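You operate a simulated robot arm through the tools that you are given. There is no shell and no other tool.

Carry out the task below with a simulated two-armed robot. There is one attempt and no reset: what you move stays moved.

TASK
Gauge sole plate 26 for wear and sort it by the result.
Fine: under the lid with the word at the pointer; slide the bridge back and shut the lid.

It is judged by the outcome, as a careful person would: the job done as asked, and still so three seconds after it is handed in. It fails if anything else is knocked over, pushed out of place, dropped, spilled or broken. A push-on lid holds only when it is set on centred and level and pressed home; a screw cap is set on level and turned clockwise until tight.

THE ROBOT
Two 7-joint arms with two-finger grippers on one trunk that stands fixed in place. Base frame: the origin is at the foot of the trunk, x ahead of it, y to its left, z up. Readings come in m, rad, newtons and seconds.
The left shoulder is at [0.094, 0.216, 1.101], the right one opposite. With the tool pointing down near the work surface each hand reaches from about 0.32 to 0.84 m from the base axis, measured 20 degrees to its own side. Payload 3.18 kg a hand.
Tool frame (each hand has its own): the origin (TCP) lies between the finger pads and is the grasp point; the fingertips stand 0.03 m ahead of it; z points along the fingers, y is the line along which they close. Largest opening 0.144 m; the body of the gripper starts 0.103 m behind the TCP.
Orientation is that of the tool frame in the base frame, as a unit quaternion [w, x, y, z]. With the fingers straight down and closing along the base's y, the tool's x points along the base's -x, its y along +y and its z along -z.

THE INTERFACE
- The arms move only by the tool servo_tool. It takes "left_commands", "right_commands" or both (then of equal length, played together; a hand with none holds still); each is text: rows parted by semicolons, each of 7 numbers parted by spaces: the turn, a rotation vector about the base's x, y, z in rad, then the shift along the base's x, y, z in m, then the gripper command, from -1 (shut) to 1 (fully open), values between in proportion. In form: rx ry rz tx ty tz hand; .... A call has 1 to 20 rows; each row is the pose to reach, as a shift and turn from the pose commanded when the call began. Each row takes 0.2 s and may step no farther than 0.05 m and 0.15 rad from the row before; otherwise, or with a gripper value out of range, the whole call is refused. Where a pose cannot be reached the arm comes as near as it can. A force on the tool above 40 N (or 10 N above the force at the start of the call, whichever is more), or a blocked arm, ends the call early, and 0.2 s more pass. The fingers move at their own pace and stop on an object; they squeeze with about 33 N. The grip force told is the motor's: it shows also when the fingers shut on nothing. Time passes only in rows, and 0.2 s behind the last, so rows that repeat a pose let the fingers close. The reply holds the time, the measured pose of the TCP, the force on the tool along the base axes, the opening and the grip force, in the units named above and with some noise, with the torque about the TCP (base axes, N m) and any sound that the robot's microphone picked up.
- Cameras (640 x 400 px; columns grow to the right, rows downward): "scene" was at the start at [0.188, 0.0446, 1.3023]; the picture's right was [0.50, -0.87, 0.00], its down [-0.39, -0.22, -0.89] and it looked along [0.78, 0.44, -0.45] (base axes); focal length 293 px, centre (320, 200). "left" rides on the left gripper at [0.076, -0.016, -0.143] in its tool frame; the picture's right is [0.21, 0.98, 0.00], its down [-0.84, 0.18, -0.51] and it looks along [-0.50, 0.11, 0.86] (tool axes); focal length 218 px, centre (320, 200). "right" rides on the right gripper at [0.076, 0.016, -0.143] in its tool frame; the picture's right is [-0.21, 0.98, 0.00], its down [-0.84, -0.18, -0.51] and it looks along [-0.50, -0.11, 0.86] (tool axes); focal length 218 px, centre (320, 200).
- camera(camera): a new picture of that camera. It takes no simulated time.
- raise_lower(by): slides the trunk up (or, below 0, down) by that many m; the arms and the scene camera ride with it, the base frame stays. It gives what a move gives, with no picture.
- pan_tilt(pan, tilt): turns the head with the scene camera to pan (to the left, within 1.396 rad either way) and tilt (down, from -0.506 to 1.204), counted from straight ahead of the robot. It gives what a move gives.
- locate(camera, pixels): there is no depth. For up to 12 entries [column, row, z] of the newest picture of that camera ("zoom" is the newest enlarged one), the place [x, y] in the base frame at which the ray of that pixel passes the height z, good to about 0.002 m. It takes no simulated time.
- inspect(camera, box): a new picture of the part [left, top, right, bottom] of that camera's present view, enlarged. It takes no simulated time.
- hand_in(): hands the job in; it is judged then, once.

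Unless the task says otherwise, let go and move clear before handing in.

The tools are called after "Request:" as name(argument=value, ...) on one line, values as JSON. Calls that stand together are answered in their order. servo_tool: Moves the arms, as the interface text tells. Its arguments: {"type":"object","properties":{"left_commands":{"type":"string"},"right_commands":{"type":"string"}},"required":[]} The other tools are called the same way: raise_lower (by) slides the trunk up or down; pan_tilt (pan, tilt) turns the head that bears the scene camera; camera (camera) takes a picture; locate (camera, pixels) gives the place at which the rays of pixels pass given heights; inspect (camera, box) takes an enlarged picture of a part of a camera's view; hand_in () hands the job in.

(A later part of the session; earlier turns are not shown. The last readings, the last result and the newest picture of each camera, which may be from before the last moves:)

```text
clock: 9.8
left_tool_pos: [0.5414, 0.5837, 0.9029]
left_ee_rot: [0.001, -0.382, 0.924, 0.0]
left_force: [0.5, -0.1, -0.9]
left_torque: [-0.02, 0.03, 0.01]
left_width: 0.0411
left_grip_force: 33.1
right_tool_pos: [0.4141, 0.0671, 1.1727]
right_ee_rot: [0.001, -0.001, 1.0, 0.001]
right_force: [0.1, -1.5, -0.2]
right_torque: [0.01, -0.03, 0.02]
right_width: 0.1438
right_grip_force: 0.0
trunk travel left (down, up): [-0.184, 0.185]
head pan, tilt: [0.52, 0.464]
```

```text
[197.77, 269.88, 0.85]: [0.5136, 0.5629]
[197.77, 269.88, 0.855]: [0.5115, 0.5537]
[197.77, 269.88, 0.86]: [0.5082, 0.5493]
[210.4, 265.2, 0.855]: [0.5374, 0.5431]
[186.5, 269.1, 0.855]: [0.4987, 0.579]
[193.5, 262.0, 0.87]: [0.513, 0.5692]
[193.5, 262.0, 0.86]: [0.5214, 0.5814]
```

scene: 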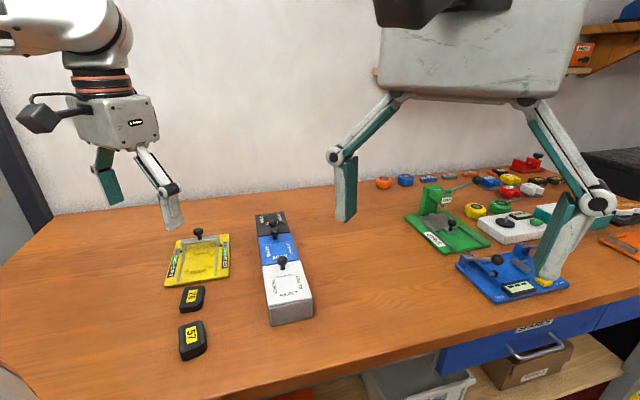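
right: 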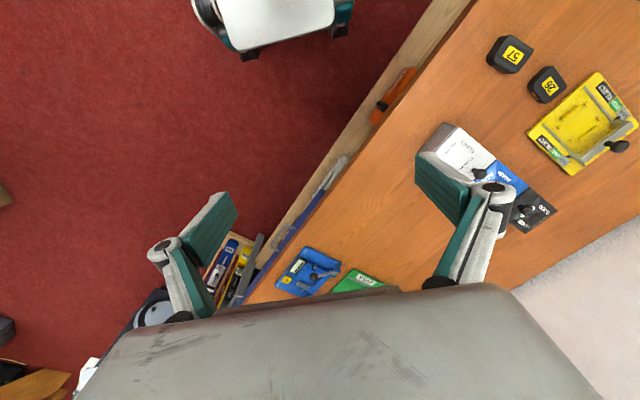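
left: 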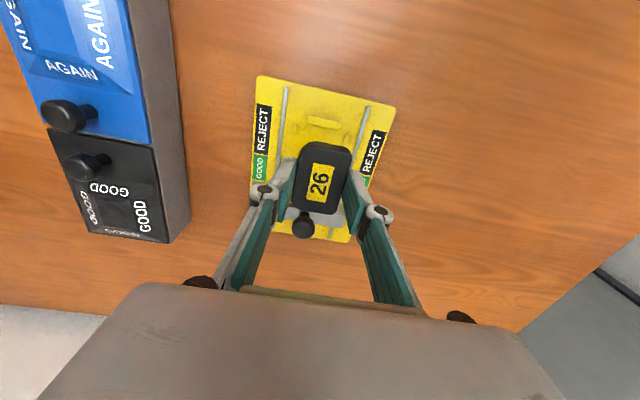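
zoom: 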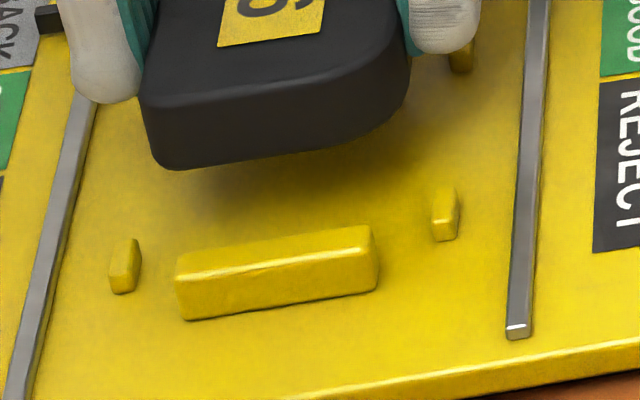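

The "left" locate used an older picture, so I'll take a fresh one and repeat.

Request:
camera(camera="left")

Request:
camera(camera="scene")

Request:
locate(camera="left", pixels=[[333.23, 119.33, 0.85], [333.23, 119.33, 0.855], [333.23, 119.33, 0.86], [331.0, 127.3, 0.855], [298.6, 129.0, 0.855], [357.8, 141.7, 0.855]])

Request:
locate(camera="scene", pixels=[[197.77, 269.88, 0.85], [197.77, 269.88, 0.855], [197.77, 269.88, 0.86], [210.4, 265.2, 0.855], [186.5, 269.1, 0.855]])

```text
taken
```

left: 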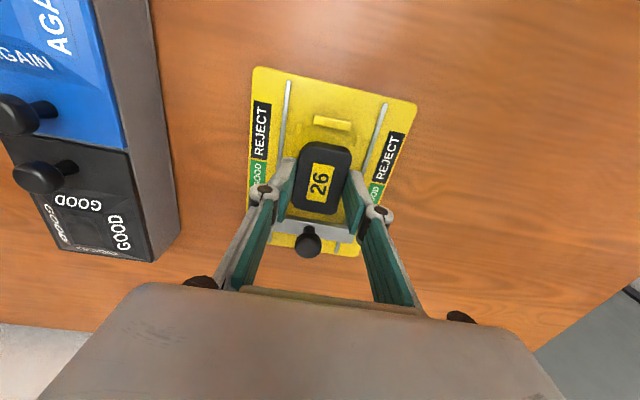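

```text
taken
```

scene: 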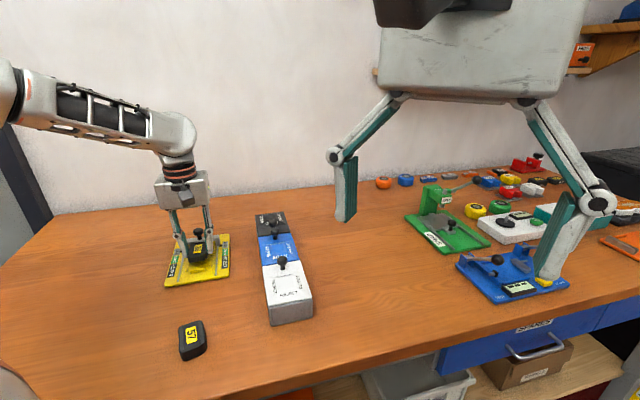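

```text
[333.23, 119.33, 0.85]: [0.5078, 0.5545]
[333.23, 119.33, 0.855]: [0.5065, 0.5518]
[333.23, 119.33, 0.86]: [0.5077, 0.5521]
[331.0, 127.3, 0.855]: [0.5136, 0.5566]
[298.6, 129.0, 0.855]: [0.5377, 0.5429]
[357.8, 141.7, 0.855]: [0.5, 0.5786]
```

```text
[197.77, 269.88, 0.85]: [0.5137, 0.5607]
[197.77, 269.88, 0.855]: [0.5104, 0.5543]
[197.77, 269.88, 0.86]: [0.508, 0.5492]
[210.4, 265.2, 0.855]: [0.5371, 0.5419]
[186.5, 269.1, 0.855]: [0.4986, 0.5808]
```

The front block's front-top edge lies at z≈0.857, u≈0.749, giving nest centre u≈0.7887 while the plate is at ≈0.7945. I'll cross-check using the plate's lower front edge in the scene view.

Request:
locate(camera="scene", pixels=[[196.5, 262.0, 0.862], [196.5, 262.0, 0.865], [196.5, 262.0, 0.868], [197.0, 267.2, 0.857], [197.77, 269.88, 0.857]])

Request:
inspect(camera="left", box=[280, 130, 370, 225])

Request:
locate(camera="zoom", pixels=[[320, 200, 0.885], [320, 200, 0.865]])

```text
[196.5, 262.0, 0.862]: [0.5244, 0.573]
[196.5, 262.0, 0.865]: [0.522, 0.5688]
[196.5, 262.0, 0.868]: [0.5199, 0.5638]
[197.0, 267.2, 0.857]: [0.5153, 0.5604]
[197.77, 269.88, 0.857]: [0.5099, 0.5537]
```

```text
4.21 times, centred on (325, 178) of left
```

zoom: 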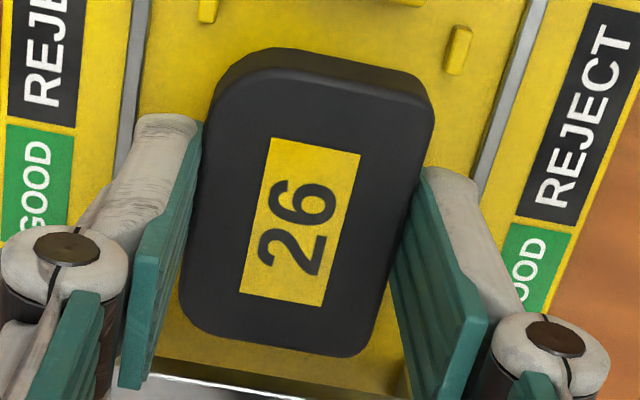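

```text
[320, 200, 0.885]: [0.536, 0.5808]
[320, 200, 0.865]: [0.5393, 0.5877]
```

Both views agree the plate must come forward by about 6 mm. I'll shift by (-0.0042,-0.0042) and lower 5 mm, then look again.

Request:
servo_tool(left_commands="0 0 0 -0.0021 -0.0021 0 -1; 0 0 0 -0.0042 -0.0042 0 -1; 0 0 0 -0.0042 -0.0042 -0.005 -1; 0 0 0 -0.0042 -0.0042 -0.005 -1")

Request:
inspect(camera="scene", box=[175, 238, 222, 280])

Request:
inspect(camera="left", box=[270, 90, 380, 230])

```text
clock: 10.8
left_tool_pos: [0.5378, 0.5788, 0.8998]
left_ee_rot: [0.001, -0.382, 0.924, 0.001]
left_force: [-1.0, 0.6, -0.1]
left_torque: [0.06, 0.0, 0.0]
left_width: 0.041
left_grip_force: 33.2
right_tool_pos: [0.4135, 0.0672, 1.1722]
right_ee_rot: [0.0, -0.001, 1.0, 0.0]
right_force: [-0.5, 0.3, 0.2]
right_torque: [0.02, -0.01, -0.02]
right_width: 0.1441
right_grip_force: 0.1
trunk travel left (down, up): [-0.184, 0.185]
head pan, tilt: [0.52, 0.464]
```

```text
9.52 times, centred on (198, 259) of scene
```

zoom: 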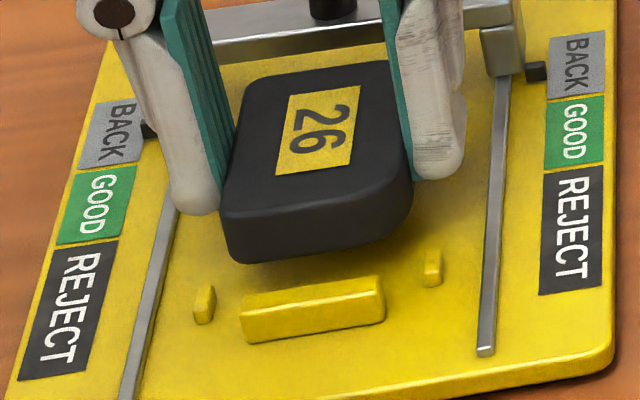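

```text
2.86 times, centred on (325, 160) of left
```

zoom: 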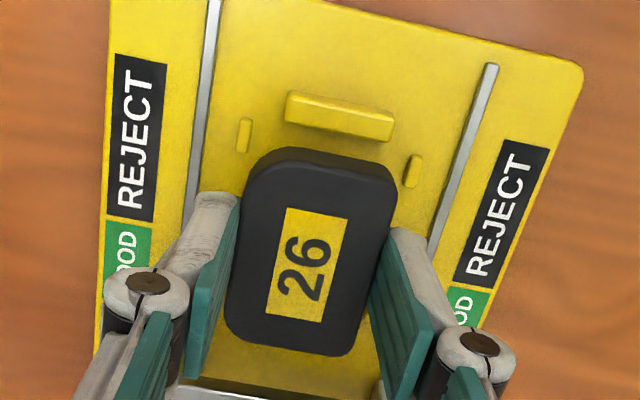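

TCP is now (0.5378,0.5788), u≈0.7895, with the plate just above the locators. I'll lower 6 mm and check force and view.

Request:
servo_tool(left_commands="0 0 0 0 0 -0.003 -1; 0 0 0 0 0 -0.006 -1; 0 0 0 0 0 -0.006 -1")

Request:
inspect(camera="scene", box=[175, 238, 222, 280])

Request:
inspect(camera="left", box=[270, 90, 380, 230])

```text
clock: 11.6
left_tool_pos: [0.5371, 0.5792, 0.8926]
left_ee_rot: [0.001, -0.382, 0.924, 0.001]
left_force: [-0.1, 1.2, -0.5]
left_torque: [0.01, 0.01, 0.0]
left_width: 0.0412
left_grip_force: 32.4
right_tool_pos: [0.4125, 0.0676, 1.1723]
right_ee_rot: [0.0, 0.0, 1.0, 0.0]
right_force: [-0.4, -0.1, -0.4]
right_torque: [-0.02, 0.0, -0.03]
right_width: 0.1438
right_grip_force: 0.0
trunk travel left (down, up): [-0.184, 0.185]
head pan, tilt: [0.52, 0.464]
```

```text
9.52 times, centred on (198, 259) of scene
```

zoom: 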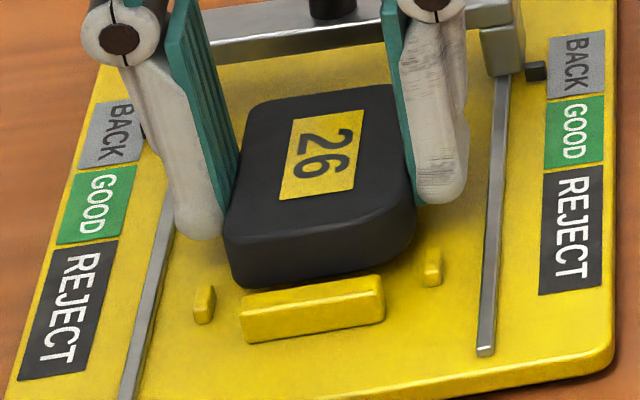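

```text
2.86 times, centred on (325, 160) of left
```

zoom: 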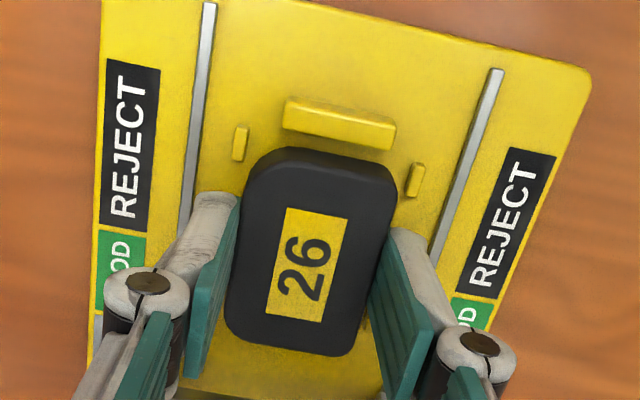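

The plate is now close above the nest floor with no contact force. I'll measure the gap to the front block and posts in this zoom.

Request:
inspect(camera="left", box=[285, 100, 370, 160])

Request:
inspect(camera="scene", box=[184, 255, 216, 275])

```text
6.67 times, centred on (328, 130) of left
```

zoom: 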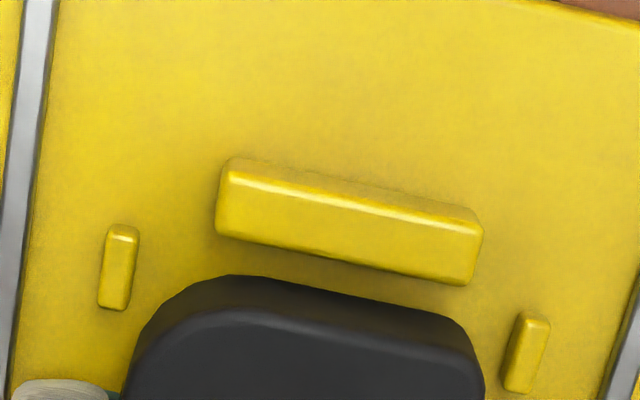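

```text
16.00 times, centred on (200, 265) of scene
```

zoom: 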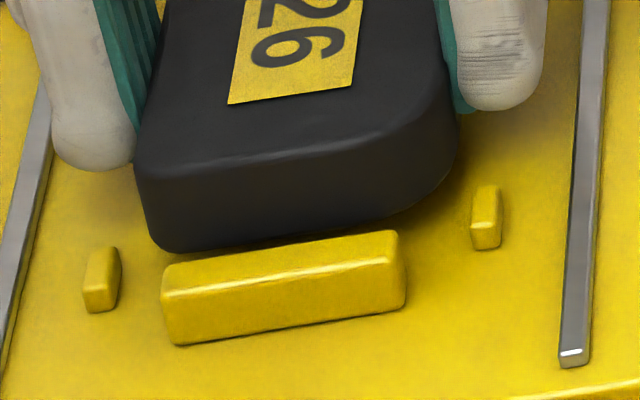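

The hand view shows about 4.7 mm gap to the front block and the plate sitting ~1–2 mm toward the left-view left post. I'll nudge it -2 mm along the slide and -1.3 mm across, then re-measure.

Request:
servo_tool(left_commands="0 0 0 -0.0023 -0.0005 0 -1; 0 0 0 -0.0023 -0.0005 0 -1")

Request:
inspect(camera="left", box=[285, 105, 370, 165])

Request:
locate(camera="zoom", pixels=[[340, 227, 0.857], [342, 266, 0.855], [125, 240, 0.856], [525, 320, 0.856]])

Request:
inspect(camera="scene", box=[180, 245, 220, 275])

```text
clock: 12.2
left_tool_pos: [0.5347, 0.5772, 0.8921]
left_ee_rot: [0.001, -0.382, 0.924, 0.001]
left_force: [-0.2, 0.1, -0.5]
left_torque: [0.0, 0.04, -0.03]
left_width: 0.0412
left_grip_force: 33.5
right_tool_pos: [0.4132, 0.0666, 1.1723]
right_ee_rot: [0.0, 0.0, 1.0, 0.0]
right_force: [0.6, -0.1, 0.5]
right_torque: [-0.01, 0.01, -0.02]
right_width: 0.1439
right_grip_force: 0.0
trunk travel left (down, up): [-0.184, 0.185]
head pan, tilt: [0.52, 0.464]
```

```text
6.67 times, centred on (328, 135) of left
```

zoom: 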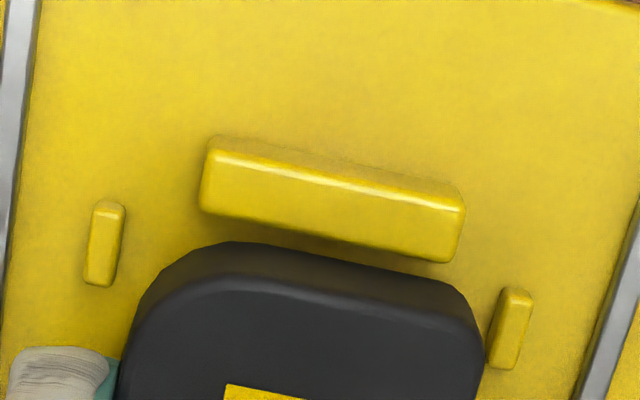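

```text
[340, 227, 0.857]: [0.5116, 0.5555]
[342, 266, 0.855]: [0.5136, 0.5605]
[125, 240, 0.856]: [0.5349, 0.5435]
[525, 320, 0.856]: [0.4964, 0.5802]
```

```text
13.33 times, centred on (200, 260) of scene
```

zoom: 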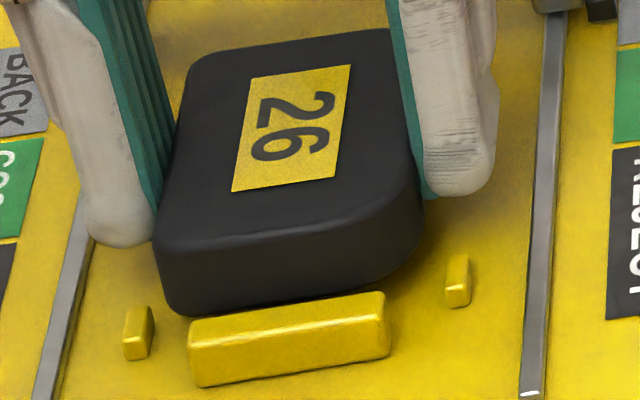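

TCP now reads (0.5347,0.5772). I'll do a careful measurement of the posts' inner edges and the plate's sides in one hand-camera zoom.

Request:
inspect(camera="left", box=[283, 118, 373, 175])

Request:
locate(camera="zoom", pixels=[[320, 200, 0.857]])

```text
7.02 times, centred on (328, 146) of left
```

zoom: 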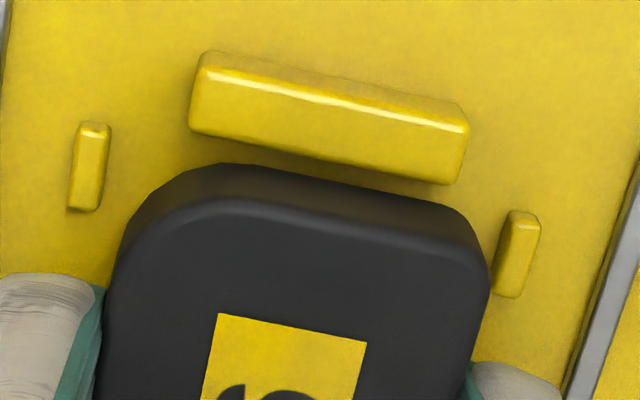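

```text
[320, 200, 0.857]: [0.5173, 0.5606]
```

I'll locate post inner edges at their top height and plate side silhouettes at plate-top height.

Request:
locate(camera="zoom", pixels=[[105, 168, 0.857], [500, 253, 0.857], [106, 310, 0.873], [98, 355, 0.873], [490, 290, 0.873], [477, 345, 0.873], [330, 162, 0.857], [325, 182, 0.855], [325, 208, 0.874], [108, 310, 0.868], [490, 290, 0.868]])

```text
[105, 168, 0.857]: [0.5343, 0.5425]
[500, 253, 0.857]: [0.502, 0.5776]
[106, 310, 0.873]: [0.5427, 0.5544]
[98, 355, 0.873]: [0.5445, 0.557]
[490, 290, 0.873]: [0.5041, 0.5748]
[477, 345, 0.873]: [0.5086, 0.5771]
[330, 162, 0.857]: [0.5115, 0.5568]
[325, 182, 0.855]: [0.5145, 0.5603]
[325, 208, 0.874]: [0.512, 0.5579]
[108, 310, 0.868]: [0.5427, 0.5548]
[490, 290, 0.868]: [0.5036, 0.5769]
```

Gaps measure roughly 2.5–4 mm each side and 1–4 mm at the front, so the plate is inside the nest outline. I'll lower gently 4 mm and check forces.

Request:
servo_tool(left_commands="0 0 0 0 0 -0.002 -1; 0 0 0 0 0 -0.004 -1; 0 0 0 0 0 -0.004 -1")

Request:
inspect(camera="scene", box=[180, 245, 220, 275])

Request:
inspect(camera="left", box=[283, 118, 373, 175])

```text
clock: 13.0
left_tool_pos: [0.5356, 0.5795, 0.8883]
left_ee_rot: [0.001, -0.382, 0.924, 0.001]
left_force: [-0.2, -0.5, -0.1]
left_torque: [0.0, -0.01, -0.02]
left_width: 0.0411
left_grip_force: 32.7
right_tool_pos: [0.4128, 0.0673, 1.173]
right_ee_rot: [0.0, 0.0, 1.0, 0.0]
right_force: [-0.3, 0.3, 0.5]
right_torque: [-0.01, 0.02, -0.02]
right_width: 0.1439
right_grip_force: 0.1
trunk travel left (down, up): [-0.184, 0.185]
head pan, tilt: [0.52, 0.464]
```

```text
13.33 times, centred on (200, 260) of scene
```

zoom: 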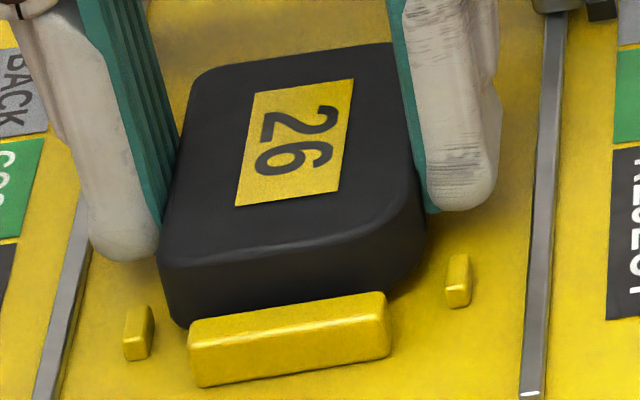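

```text
7.02 times, centred on (328, 146) of left
```

zoom: 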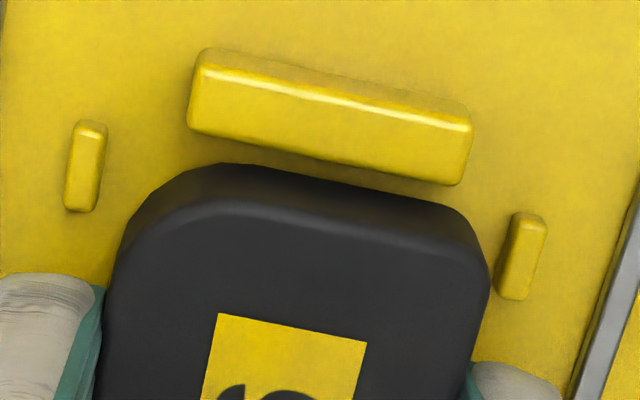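

The plate's front is now behind the block's top edge, clear on all sides. I'll continue down in small steps watching force.

Request:
servo_tool(left_commands="0 0 0 0 0 -0.0015 -1; 0 0 0 0 0 -0.003 -1; 0 0 0 0 0 -0.003 -1")

Request:
inspect(camera="scene", box=[180, 245, 220, 275])

```text
clock: 13.8
left_tool_pos: [0.5357, 0.5783, 0.8857]
left_ee_rot: [0.001, -0.382, 0.924, 0.0]
left_force: [0.4, -0.5, -1.3]
left_torque: [0.02, 0.0, -0.03]
left_width: 0.041
left_grip_force: 32.4
right_tool_pos: [0.4128, 0.0679, 1.1733]
right_ee_rot: [0.0, 0.0, 1.0, 0.0]
right_force: [-0.2, -0.1, -1.5]
right_torque: [0.01, -0.03, -0.01]
right_width: 0.144
right_grip_force: 0.0
trunk travel left (down, up): [-0.184, 0.185]
head pan, tilt: [0.52, 0.464]
```

```text
13.33 times, centred on (200, 260) of scene
```

zoom: 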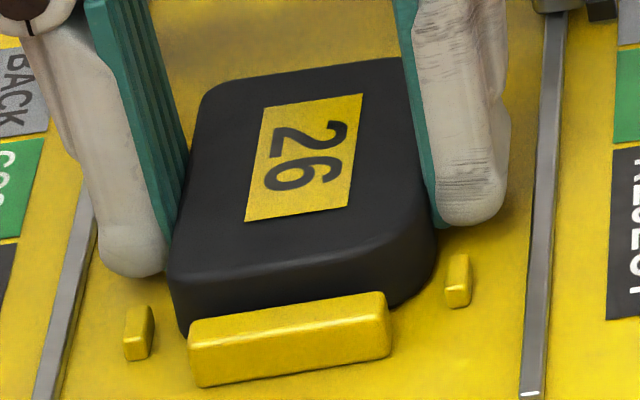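

The plate is inside all posts, now with more gap on the left. I'll go down another 2.5 mm, watching for contact.

Request:
servo_tool(left_commands="0 0 0 0 0 -0.0012 -1; 0 0 0 0 0 -0.0025 -1; 0 0 0 0 0 -0.0025 -1")

Request:
inspect(camera="left", box=[283, 118, 373, 175])

Request:
inspect(camera="scene", box=[180, 245, 220, 275])

```text
clock: 14.6
left_tool_pos: [0.5368, 0.5783, 0.8844]
left_ee_rot: [0.002, -0.383, 0.924, 0.0]
left_force: [1.2, 3.8, 13.8]
left_torque: [-0.18, 0.29, -0.02]
left_width: 0.041
left_grip_force: 32.7
right_tool_pos: [0.4123, 0.0655, 1.1731]
right_ee_rot: [0.001, 0.0, 1.0, 0.0]
right_force: [0.4, -0.4, 0.7]
right_torque: [0.03, 0.0, 0.01]
right_width: 0.1441
right_grip_force: 0.0
trunk travel left (down, up): [-0.184, 0.185]
head pan, tilt: [0.52, 0.464]
```

```text
7.02 times, centred on (328, 146) of left
```

zoom: 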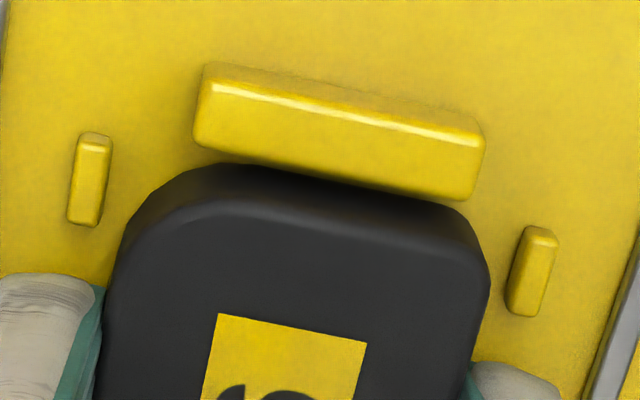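

```text
13.33 times, centred on (200, 260) of scene
```

zoom: 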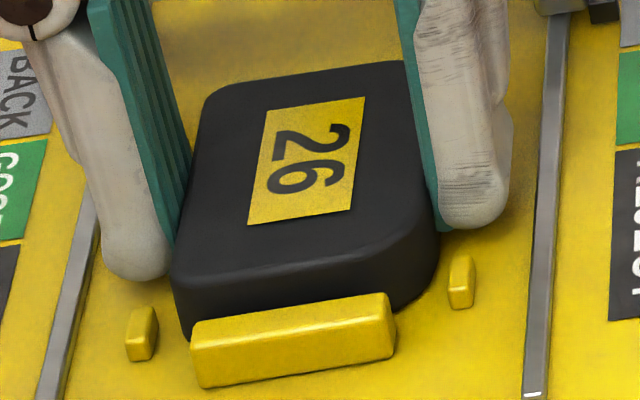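

Contact of 14 N registered at the front end with TCP z≈0.8844, which matches the plate bottom reaching the nest floor. I'll ease up 1 mm to relieve load and read the force before releasing.

Request:
servo_tool(left_commands="0 0 0 0 0 0.001 -1; 0 0 0 0 0 0.001 -1")

Request:
inspect(camera="scene", box=[160, 215, 240, 290])

Request:
inspect(camera="left", box=[270, 100, 380, 240])

```text
clock: 15.2
left_tool_pos: [0.5355, 0.5786, 0.8846]
left_ee_rot: [0.001, -0.382, 0.924, 0.001]
left_force: [0.8, 1.3, 14.6]
left_torque: [0.06, 0.03, 0.0]
left_width: 0.0411
left_grip_force: 33.4
right_tool_pos: [0.412, 0.0679, 1.1731]
right_ee_rot: [0.001, 0.0, 1.0, 0.0]
right_force: [0.0, 0.6, 0.0]
right_torque: [0.02, 0.02, -0.02]
right_width: 0.1439
right_grip_force: 0.0
trunk travel left (down, up): [-0.184, 0.185]
head pan, tilt: [0.52, 0.464]
```

```text
5.33 times, centred on (200, 252) of scene
```

zoom: 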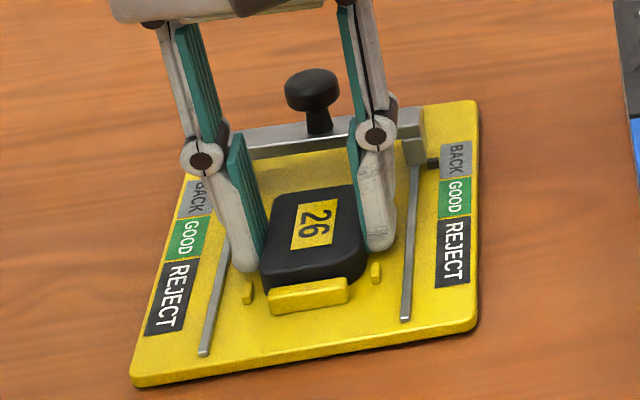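

```text
2.86 times, centred on (325, 170) of left
```

zoom: 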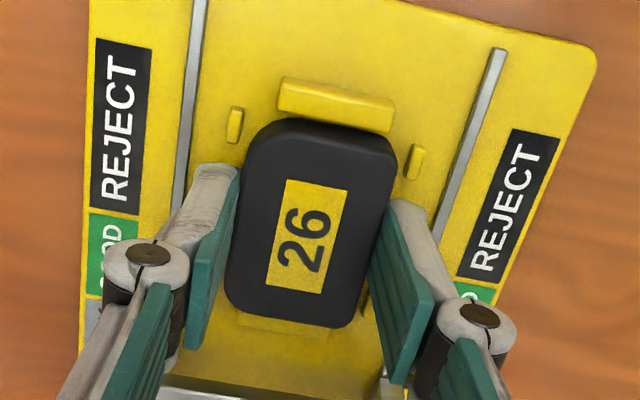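

Torque is now near zero with vertical support, so the plate lies flat on the floor between both blocks. I'll open slightly to release.

Request:
servo_tool(left_commands="0 0 0 0 0 0.0005 -0.28; 0 0 0 0 0 0.001 -0.28; 0 0 0 0 0 0.001 -0.28")

Request:
inspect(camera="left", box=[270, 100, 380, 240])

Request:
inspect(camera="scene", box=[160, 215, 240, 290])

```text
clock: 16.0
left_tool_pos: [0.5352, 0.579, 0.8838]
left_ee_rot: [0.001, -0.382, 0.924, 0.0]
left_force: [-0.3, -0.2, -0.7]
left_torque: [0.02, 0.01, 0.02]
left_width: 0.0518
left_grip_force: 0.1
right_tool_pos: [0.4143, 0.0661, 1.1731]
right_ee_rot: [0.0, -0.001, 1.0, -0.001]
right_force: [0.1, 1.0, 0.0]
right_torque: [0.05, 0.03, -0.02]
right_width: 0.1442
right_grip_force: 0.1
trunk travel left (down, up): [-0.184, 0.185]
head pan, tilt: [0.52, 0.464]
```

```text
2.86 times, centred on (325, 170) of left
```

zoom: 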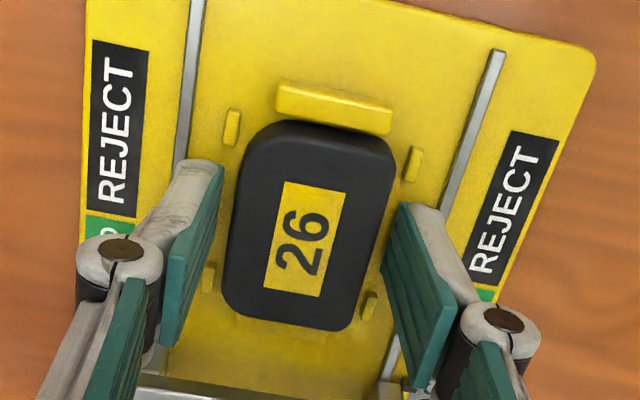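

```text
5.33 times, centred on (200, 252) of scene
```

zoom: 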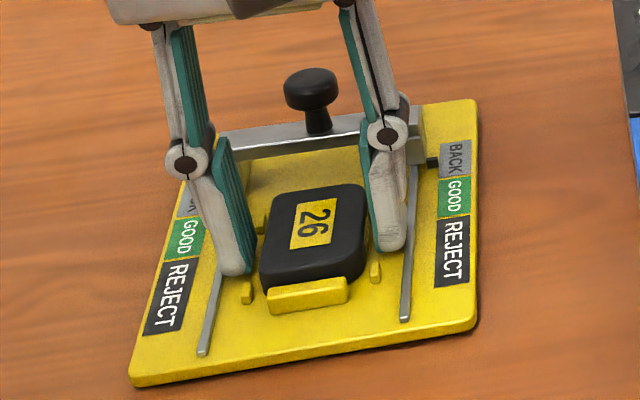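

Released: the plate sits inside the four posts behind the front block. I'll lift the hand straight up.

Request:
servo_tool(left_commands="0 0 0 0 0 0.02 -0.28; 0 0 0 0 0 0.05 -0.28; 0 0 0 0 0 0.09 -0.28; 0 0 0 0 0 0.11 -0.28; 0 0 0 0 0 0.11 -0.28")

Request:
camera(camera="left")

Request:
inspect(camera="scene", box=[160, 215, 240, 290])

Request:
inspect(camera="left", box=[250, 90, 400, 230])

```text
clock: 17.2
left_tool_pos: [0.5337, 0.5775, 0.9975]
left_ee_rot: [0.0, -0.382, 0.924, 0.002]
left_force: [-0.5, -0.3, 0.1]
left_torque: [0.0, -0.01, 0.01]
left_width: 0.052
left_grip_force: 0.0
right_tool_pos: [0.4135, 0.067, 1.1717]
right_ee_rot: [0.001, 0.0, 1.0, 0.0]
right_force: [1.1, 0.2, 0.1]
right_torque: [0.02, 0.01, -0.01]
right_width: 0.1439
right_grip_force: 0.1
trunk travel left (down, up): [-0.184, 0.185]
head pan, tilt: [0.52, 0.464]
```

```text
taken
```

left: 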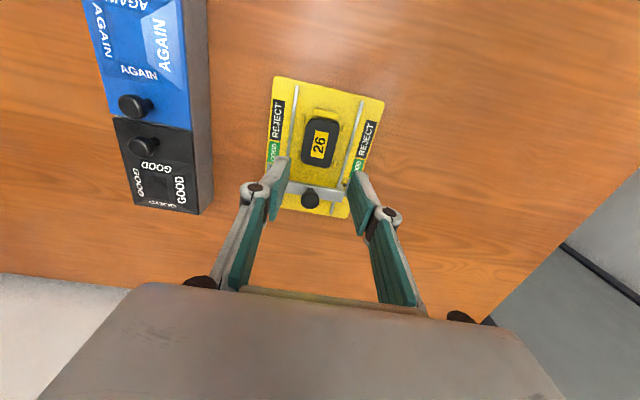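

```text
5.33 times, centred on (200, 252) of scene
```

zoom: 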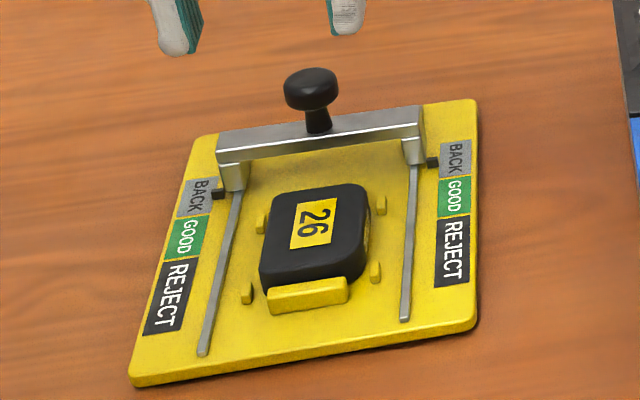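

```text
2.86 times, centred on (325, 160) of left
```

zoom: 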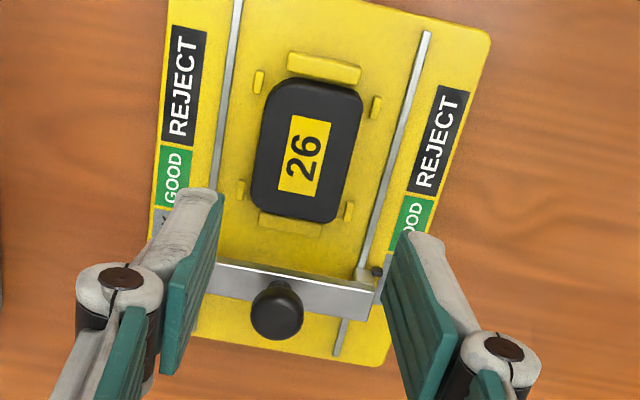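

Plate 26 sits flat in the nest between both blocks and four posts. Next I triangulate the bridge knob (scene ≈(198.5,231), left ≈(310,198.5)).

Request:
camera(camera="scene")

Request:
locate(camera="left", pixels=[[310, 198.5, 0.88], [310, 198.5, 0.89], [310, 198.5, 0.9], [310, 198.5, 0.91], [310, 198.5, 0.92]])

Request:
locate(camera="scene", pixels=[[198.5, 231, 0.88], [198.5, 231, 0.89], [198.5, 231, 0.9], [198.5, 231, 0.91], [198.5, 231, 0.92]])

Request:
inspect(camera="scene", box=[175, 222, 230, 255])

Request:
inspect(camera="left", box=[270, 170, 360, 225])

```text
taken
```

scene: 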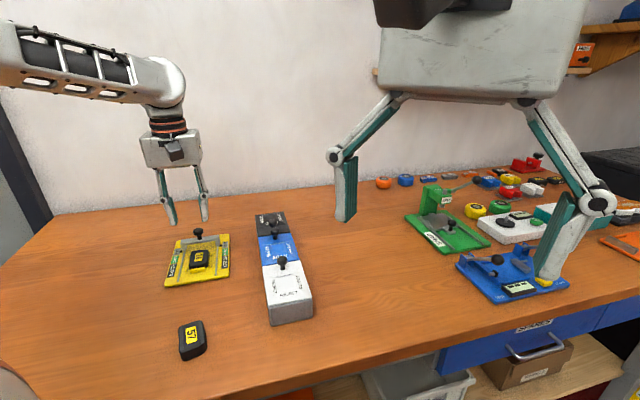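

```text
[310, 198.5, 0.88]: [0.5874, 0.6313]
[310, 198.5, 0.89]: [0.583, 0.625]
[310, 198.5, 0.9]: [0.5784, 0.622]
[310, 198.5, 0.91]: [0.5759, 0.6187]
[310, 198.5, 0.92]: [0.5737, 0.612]
```

```text
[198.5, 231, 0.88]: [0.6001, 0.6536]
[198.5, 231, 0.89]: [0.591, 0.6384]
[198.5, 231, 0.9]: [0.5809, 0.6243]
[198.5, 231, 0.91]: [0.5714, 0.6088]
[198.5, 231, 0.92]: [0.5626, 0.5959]
```

```text
11.64 times, centred on (202, 238) of scene
```

zoom: 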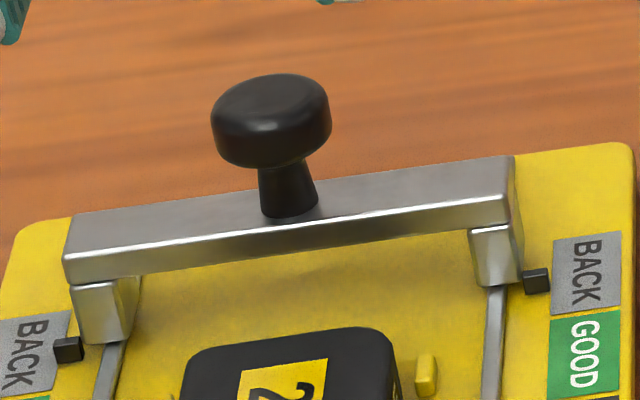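

```text
7.11 times, centred on (315, 198) of left
```

zoom: 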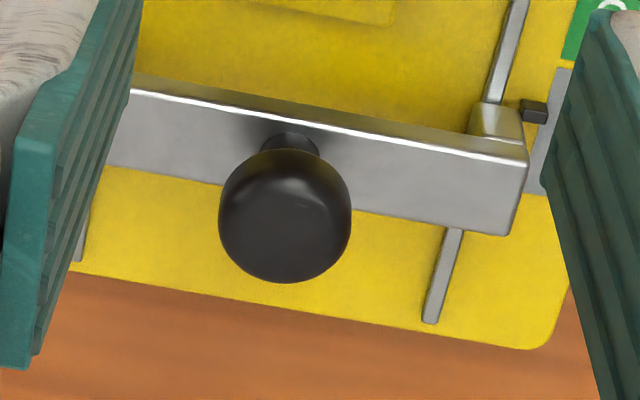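

The knob head centre is near (0.577,0.620,0.904), about 20 mm wide, above the crossbar. I'll move over it at the current height and check.

Request:
servo_tool(left_commands="0 0 0 0.015 0.015 0 -0.2; 0 0 0 0.03 0.03 0 -0.2; 0 0 0 0.0433 0.0425 0 -0.2; 0 0 0 0.0433 0.0425 0 -0.2; 0 0 0 0.0433 0.0425 0 -0.2")

Request:
inspect(camera="left", box=[240, 100, 400, 230])

Request:
inspect(camera="scene", box=[160, 190, 250, 260])

```text
clock: 18.4
left_tool_pos: [0.578, 0.6229, 0.9966]
left_ee_rot: [0.001, -0.382, 0.924, 0.0]
left_force: [0.6, -0.6, 1.0]
left_torque: [0.0, 0.02, 0.03]
left_width: 0.0576
left_grip_force: 0.1
right_tool_pos: [0.4137, 0.0674, 1.1717]
right_ee_rot: [-0.001, 0.0, 1.0, 0.0]
right_force: [0.0, 0.0, 0.1]
right_torque: [0.03, 0.01, 0.0]
right_width: 0.1441
right_grip_force: 0.2
trunk travel left (down, up): [-0.184, 0.185]
head pan, tilt: [0.52, 0.464]
```

```text
3.08 times, centred on (320, 165) of left
```

zoom: 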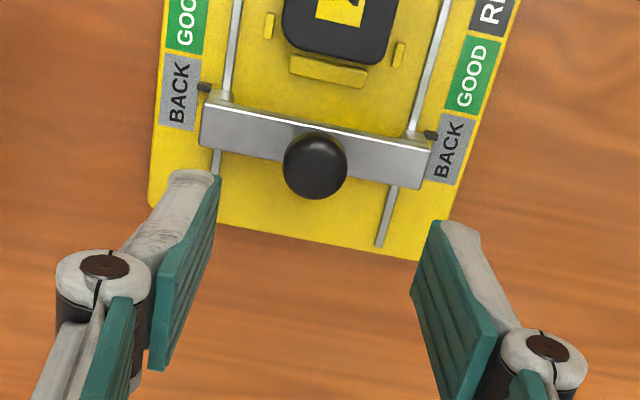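

```text
5.71 times, centred on (205, 225) of scene
```

zoom: 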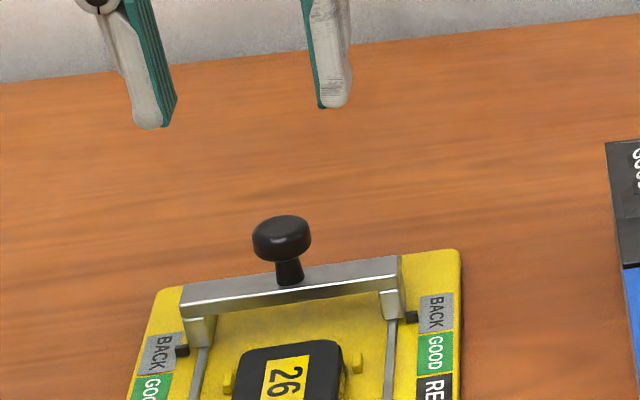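

The knob is about 2 mm to the +w side of the finger centre in the hand view. I'll correct slightly and descend partway, then check.

Request:
servo_tool(left_commands="0 0 0 0.002 0 -0.02 -0.2; 0 0 0 0.002 0 -0.04 -0.2; 0 0 0 0.002 0 -0.048 -0.2; 0 0 0 0.002 0 -0.048 -0.2")

Request:
inspect(camera="left", box=[240, 100, 400, 230])

Request:
inspect(camera="scene", box=[160, 200, 250, 270])

```text
clock: 19.4
left_tool_pos: [0.579, 0.6211, 0.9477]
left_ee_rot: [0.001, -0.382, 0.924, 0.001]
left_force: [-1.1, 1.2, -0.2]
left_torque: [-0.01, 0.0, 0.01]
left_width: 0.0576
left_grip_force: 0.0
right_tool_pos: [0.4128, 0.0671, 1.1736]
right_ee_rot: [0.001, -0.001, 1.0, 0.0]
right_force: [0.1, -0.5, -0.7]
right_torque: [0.04, -0.02, -0.01]
right_width: 0.1443
right_grip_force: 0.2
trunk travel left (down, up): [-0.184, 0.185]
head pan, tilt: [0.52, 0.464]
```

```text
3.08 times, centred on (320, 165) of left
```

zoom: 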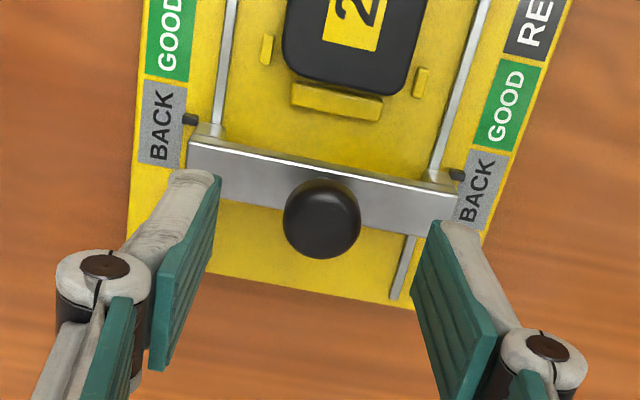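

```text
5.71 times, centred on (205, 235) of scene
```

zoom: 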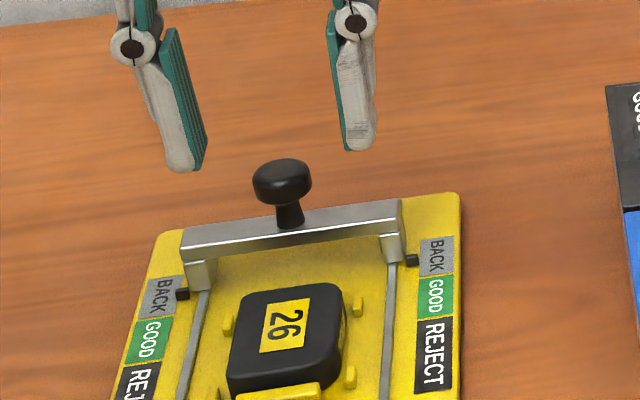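

The knob is centred between the fingers (zoom (322,218)). I'll descend so the fingertips come just below the knob head, then close.

Request:
servo_tool(left_commands="0 0 0 0 0 -0.013 -0.2; 0 0 0 0 0 -0.026 -0.2; 0 0 0 0 0 -0.026 -0.2; 0 0 0 0 0 -0.026 -0.2")

Request:
inspect(camera="left", box=[240, 100, 400, 250])

Request:
inspect(camera="scene", box=[170, 210, 235, 260])

```text
clock: 20.4
left_tool_pos: [0.5798, 0.6211, 0.9202]
left_ee_rot: [0.001, -0.382, 0.924, 0.001]
left_force: [0.0, -0.5, 0.2]
left_torque: [0.01, 0.0, -0.02]
left_width: 0.0577
left_grip_force: 0.0
right_tool_pos: [0.4134, 0.0675, 1.1732]
right_ee_rot: [0.001, 0.0, 1.0, 0.0]
right_force: [0.4, 0.4, -0.9]
right_torque: [0.01, -0.01, 0.01]
right_width: 0.1438
right_grip_force: 0.1
trunk travel left (down, up): [-0.184, 0.185]
head pan, tilt: [0.52, 0.464]
```

```text
2.67 times, centred on (320, 175) of left
```

zoom: 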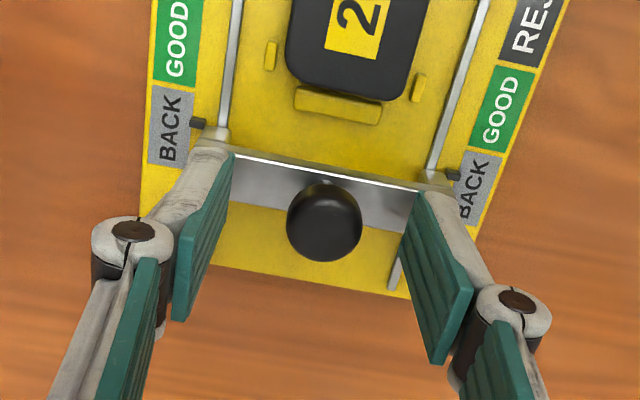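

```text
8.00 times, centred on (202, 235) of scene
```

zoom: 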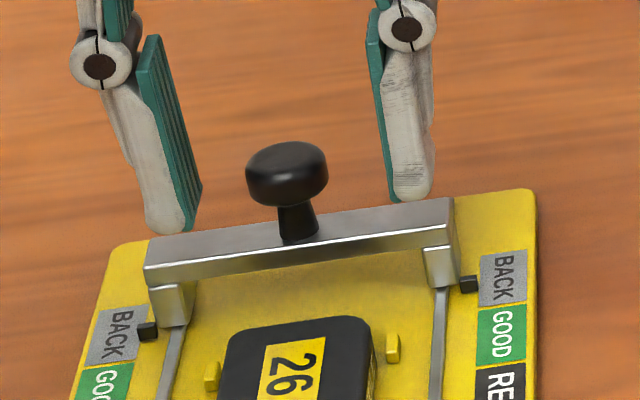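

Fingertips straddle the knob just above the crossbar with no contact. I'll close on the knob.

Request:
servo_tool(left_commands="0 0 0 0 0 0 -1; 0 0 0 0 0 0 -1; 0 0 0 0 0 0 -1")

Request:
inspect(camera="scene", box=[160, 205, 245, 295])

Request:
inspect(camera="left", box=[240, 100, 400, 250])

```text
clock: 21.2
left_tool_pos: [0.5777, 0.6224, 0.9199]
left_ee_rot: [0.0, -0.382, 0.924, 0.001]
left_force: [-5.7, 6.3, 1.7]
left_torque: [0.2, 0.2, 0.02]
left_width: 0.023
left_grip_force: 33.0
right_tool_pos: [0.4122, 0.0681, 1.1735]
right_ee_rot: [0.0, 0.0, 1.0, 0.0]
right_force: [-0.1, -0.1, 0.5]
right_torque: [0.0, -0.03, 0.01]
right_width: 0.1443
right_grip_force: 0.1
trunk travel left (down, up): [-0.184, 0.185]
head pan, tilt: [0.52, 0.464]
```

```text
4.44 times, centred on (202, 250) of scene
```

zoom: 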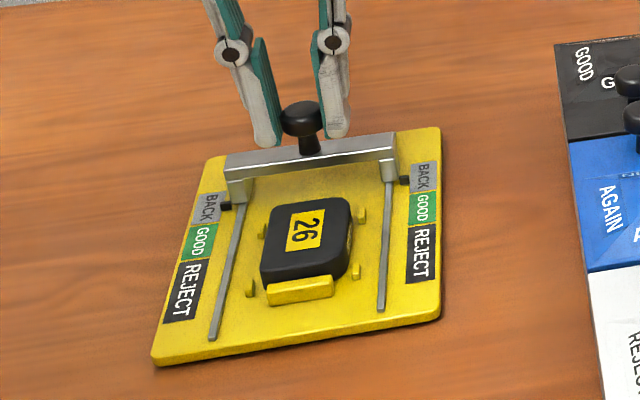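

```text
2.67 times, centred on (320, 175) of left
```

zoom: 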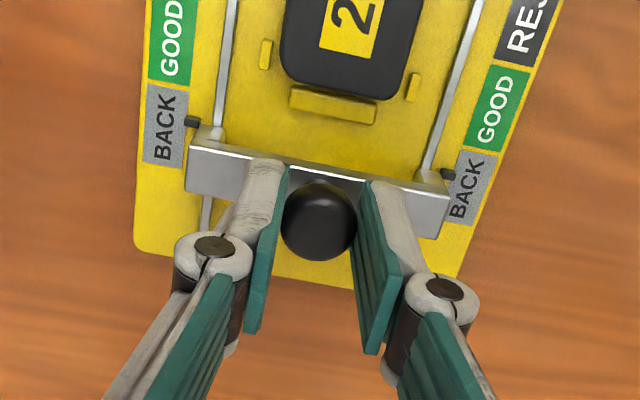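

The knob is gripped (0.023 m) with ~8 N side load toward -w. I'll relieve that sideways and begin sliding the bridge forward by 10 mm.

Request:
servo_tool(left_commands="0 0 0 -0.0013 0.0013 0 -1; 0 0 0 -0.0013 0.0013 0 -1")

Request:
servo_tool(left_commands="0 0 0 -0.0018 -0.0018 0 -1; 0 0 0 -0.0036 -0.0036 0 -1; 0 0 0 -0.0054 -0.0054 0 -1; 0 0 0 -0.007 -0.007 0 -1; 0 0 0 -0.007 -0.007 0 -1")

Request:
inspect(camera="scene", box=[160, 205, 245, 295])

```text
clock: 21.8
left_tool_pos: [0.5781, 0.6227, 0.921]
left_ee_rot: [0.0, -0.381, 0.924, 0.0]
left_force: [-4.1, 0.8, 0.5]
left_torque: [0.07, 0.02, 0.02]
left_width: 0.023
left_grip_force: 33.0
right_tool_pos: [0.4144, 0.0674, 1.1728]
right_ee_rot: [0.0, 0.0, 1.0, 0.0]
right_force: [-0.1, 0.2, 0.1]
right_torque: [0.03, 0.0, 0.01]
right_width: 0.144
right_grip_force: 0.0
trunk travel left (down, up): [-0.184, 0.185]
head pan, tilt: [0.52, 0.464]
```

```text
clock: 23.0
left_tool_pos: [0.5726, 0.616, 0.9211]
left_ee_rot: [-0.001, -0.382, 0.924, 0.001]
left_force: [-0.7, 2.4, 0.7]
left_torque: [0.26, -0.13, 0.03]
left_width: 0.023
left_grip_force: 33.3
right_tool_pos: [0.413, 0.0678, 1.1718]
right_ee_rot: [0.0, -0.001, 1.0, 0.0]
right_force: [-0.5, 1.0, 0.0]
right_torque: [0.05, 0.0, 0.02]
right_width: 0.1442
right_grip_force: 0.1
trunk travel left (down, up): [-0.184, 0.185]
head pan, tilt: [0.52, 0.464]
```

```text
4.44 times, centred on (202, 250) of scene
```

zoom: 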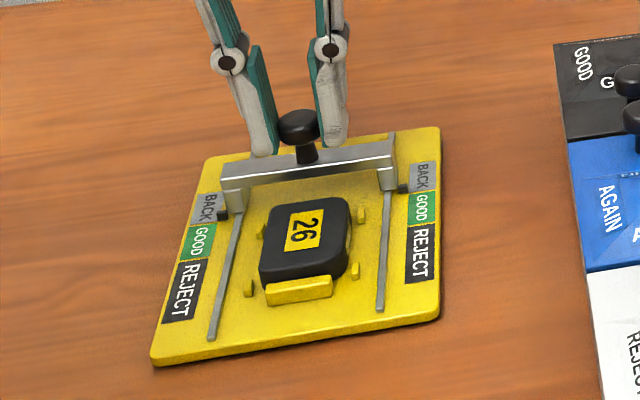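

The bridge slid about 9 mm at low force and the fixture stayed put (corners (152,362), (438,127) unchanged). I'll continue another 9 mm.

Request:
servo_tool(left_commands="0 0 0 -0.0016 -0.0016 0 -1; 0 0 0 -0.0032 -0.0032 0 -1; 0 0 0 -0.0048 -0.0048 0 -1; 0 0 0 -0.0064 -0.0064 0 -1; 0 0 0 -0.0064 -0.0064 0 -1")

Request:
inspect(camera="scene", box=[160, 205, 245, 295])

```text
clock: 24.2
left_tool_pos: [0.5663, 0.6102, 0.9203]
left_ee_rot: [0.0, -0.381, 0.924, 0.0]
left_force: [-1.9, 3.1, -0.1]
left_torque: [0.12, 0.01, 0.05]
left_width: 0.0232
left_grip_force: 32.6
right_tool_pos: [0.4142, 0.0669, 1.1716]
right_ee_rot: [0.0, 0.0, 1.0, -0.001]
right_force: [-0.5, -1.3, 0.2]
right_torque: [0.03, 0.02, 0.01]
right_width: 0.144
right_grip_force: 0.1
trunk travel left (down, up): [-0.184, 0.185]
head pan, tilt: [0.52, 0.464]
```

```text
4.44 times, centred on (202, 250) of scene
```

zoom: 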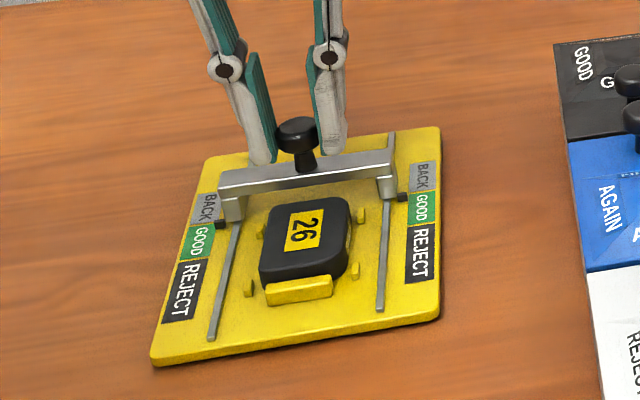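

The pointers are now at the BACK/GOOD border (zoom (221,224) and (402,197)). I'll continue in smaller steps, watching for the stop.

Request:
servo_tool(left_commands="0 0 0 -0.001 -0.001 0 -1; 0 0 0 -0.002 -0.002 0 -1; 0 0 0 -0.003 -0.003 0 -1; 0 0 0 -0.004 -0.004 0 -1; 0 0 0 -0.004 -0.004 0 -1")

Request:
inspect(camera="scene", box=[160, 205, 245, 295])

Request:
inspect(camera="left", box=[240, 80, 400, 230])

```text
clock: 25.4
left_tool_pos: [0.5614, 0.6069, 0.9207]
left_ee_rot: [0.0, -0.381, 0.925, 0.002]
left_force: [-2.0, 3.9, 0.7]
left_torque: [0.22, -0.02, 0.0]
left_width: 0.0231
left_grip_force: 32.7
right_tool_pos: [0.413, 0.0674, 1.173]
right_ee_rot: [0.0, 0.0, 1.0, 0.0]
right_force: [0.1, -1.2, -0.6]
right_torque: [0.01, -0.03, 0.01]
right_width: 0.1441
right_grip_force: 0.0
trunk travel left (down, up): [-0.184, 0.185]
head pan, tilt: [0.52, 0.464]
```

```text
4.44 times, centred on (202, 250) of scene
```

zoom: 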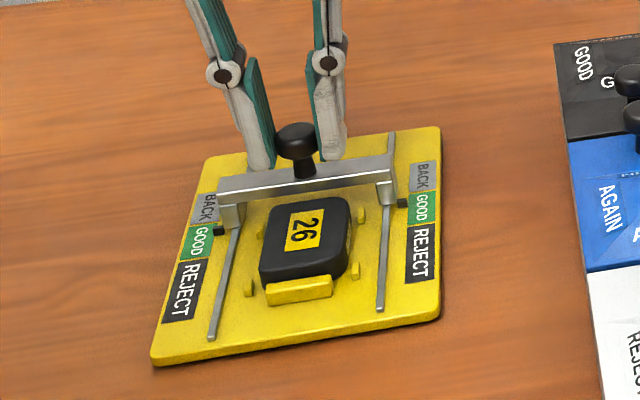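

```text
2.67 times, centred on (320, 155) of left
```

zoom: 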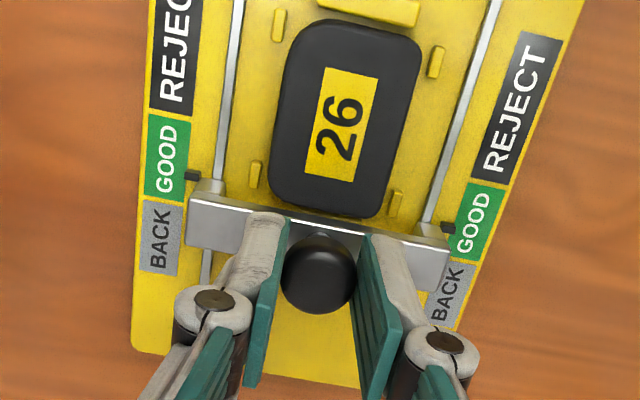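

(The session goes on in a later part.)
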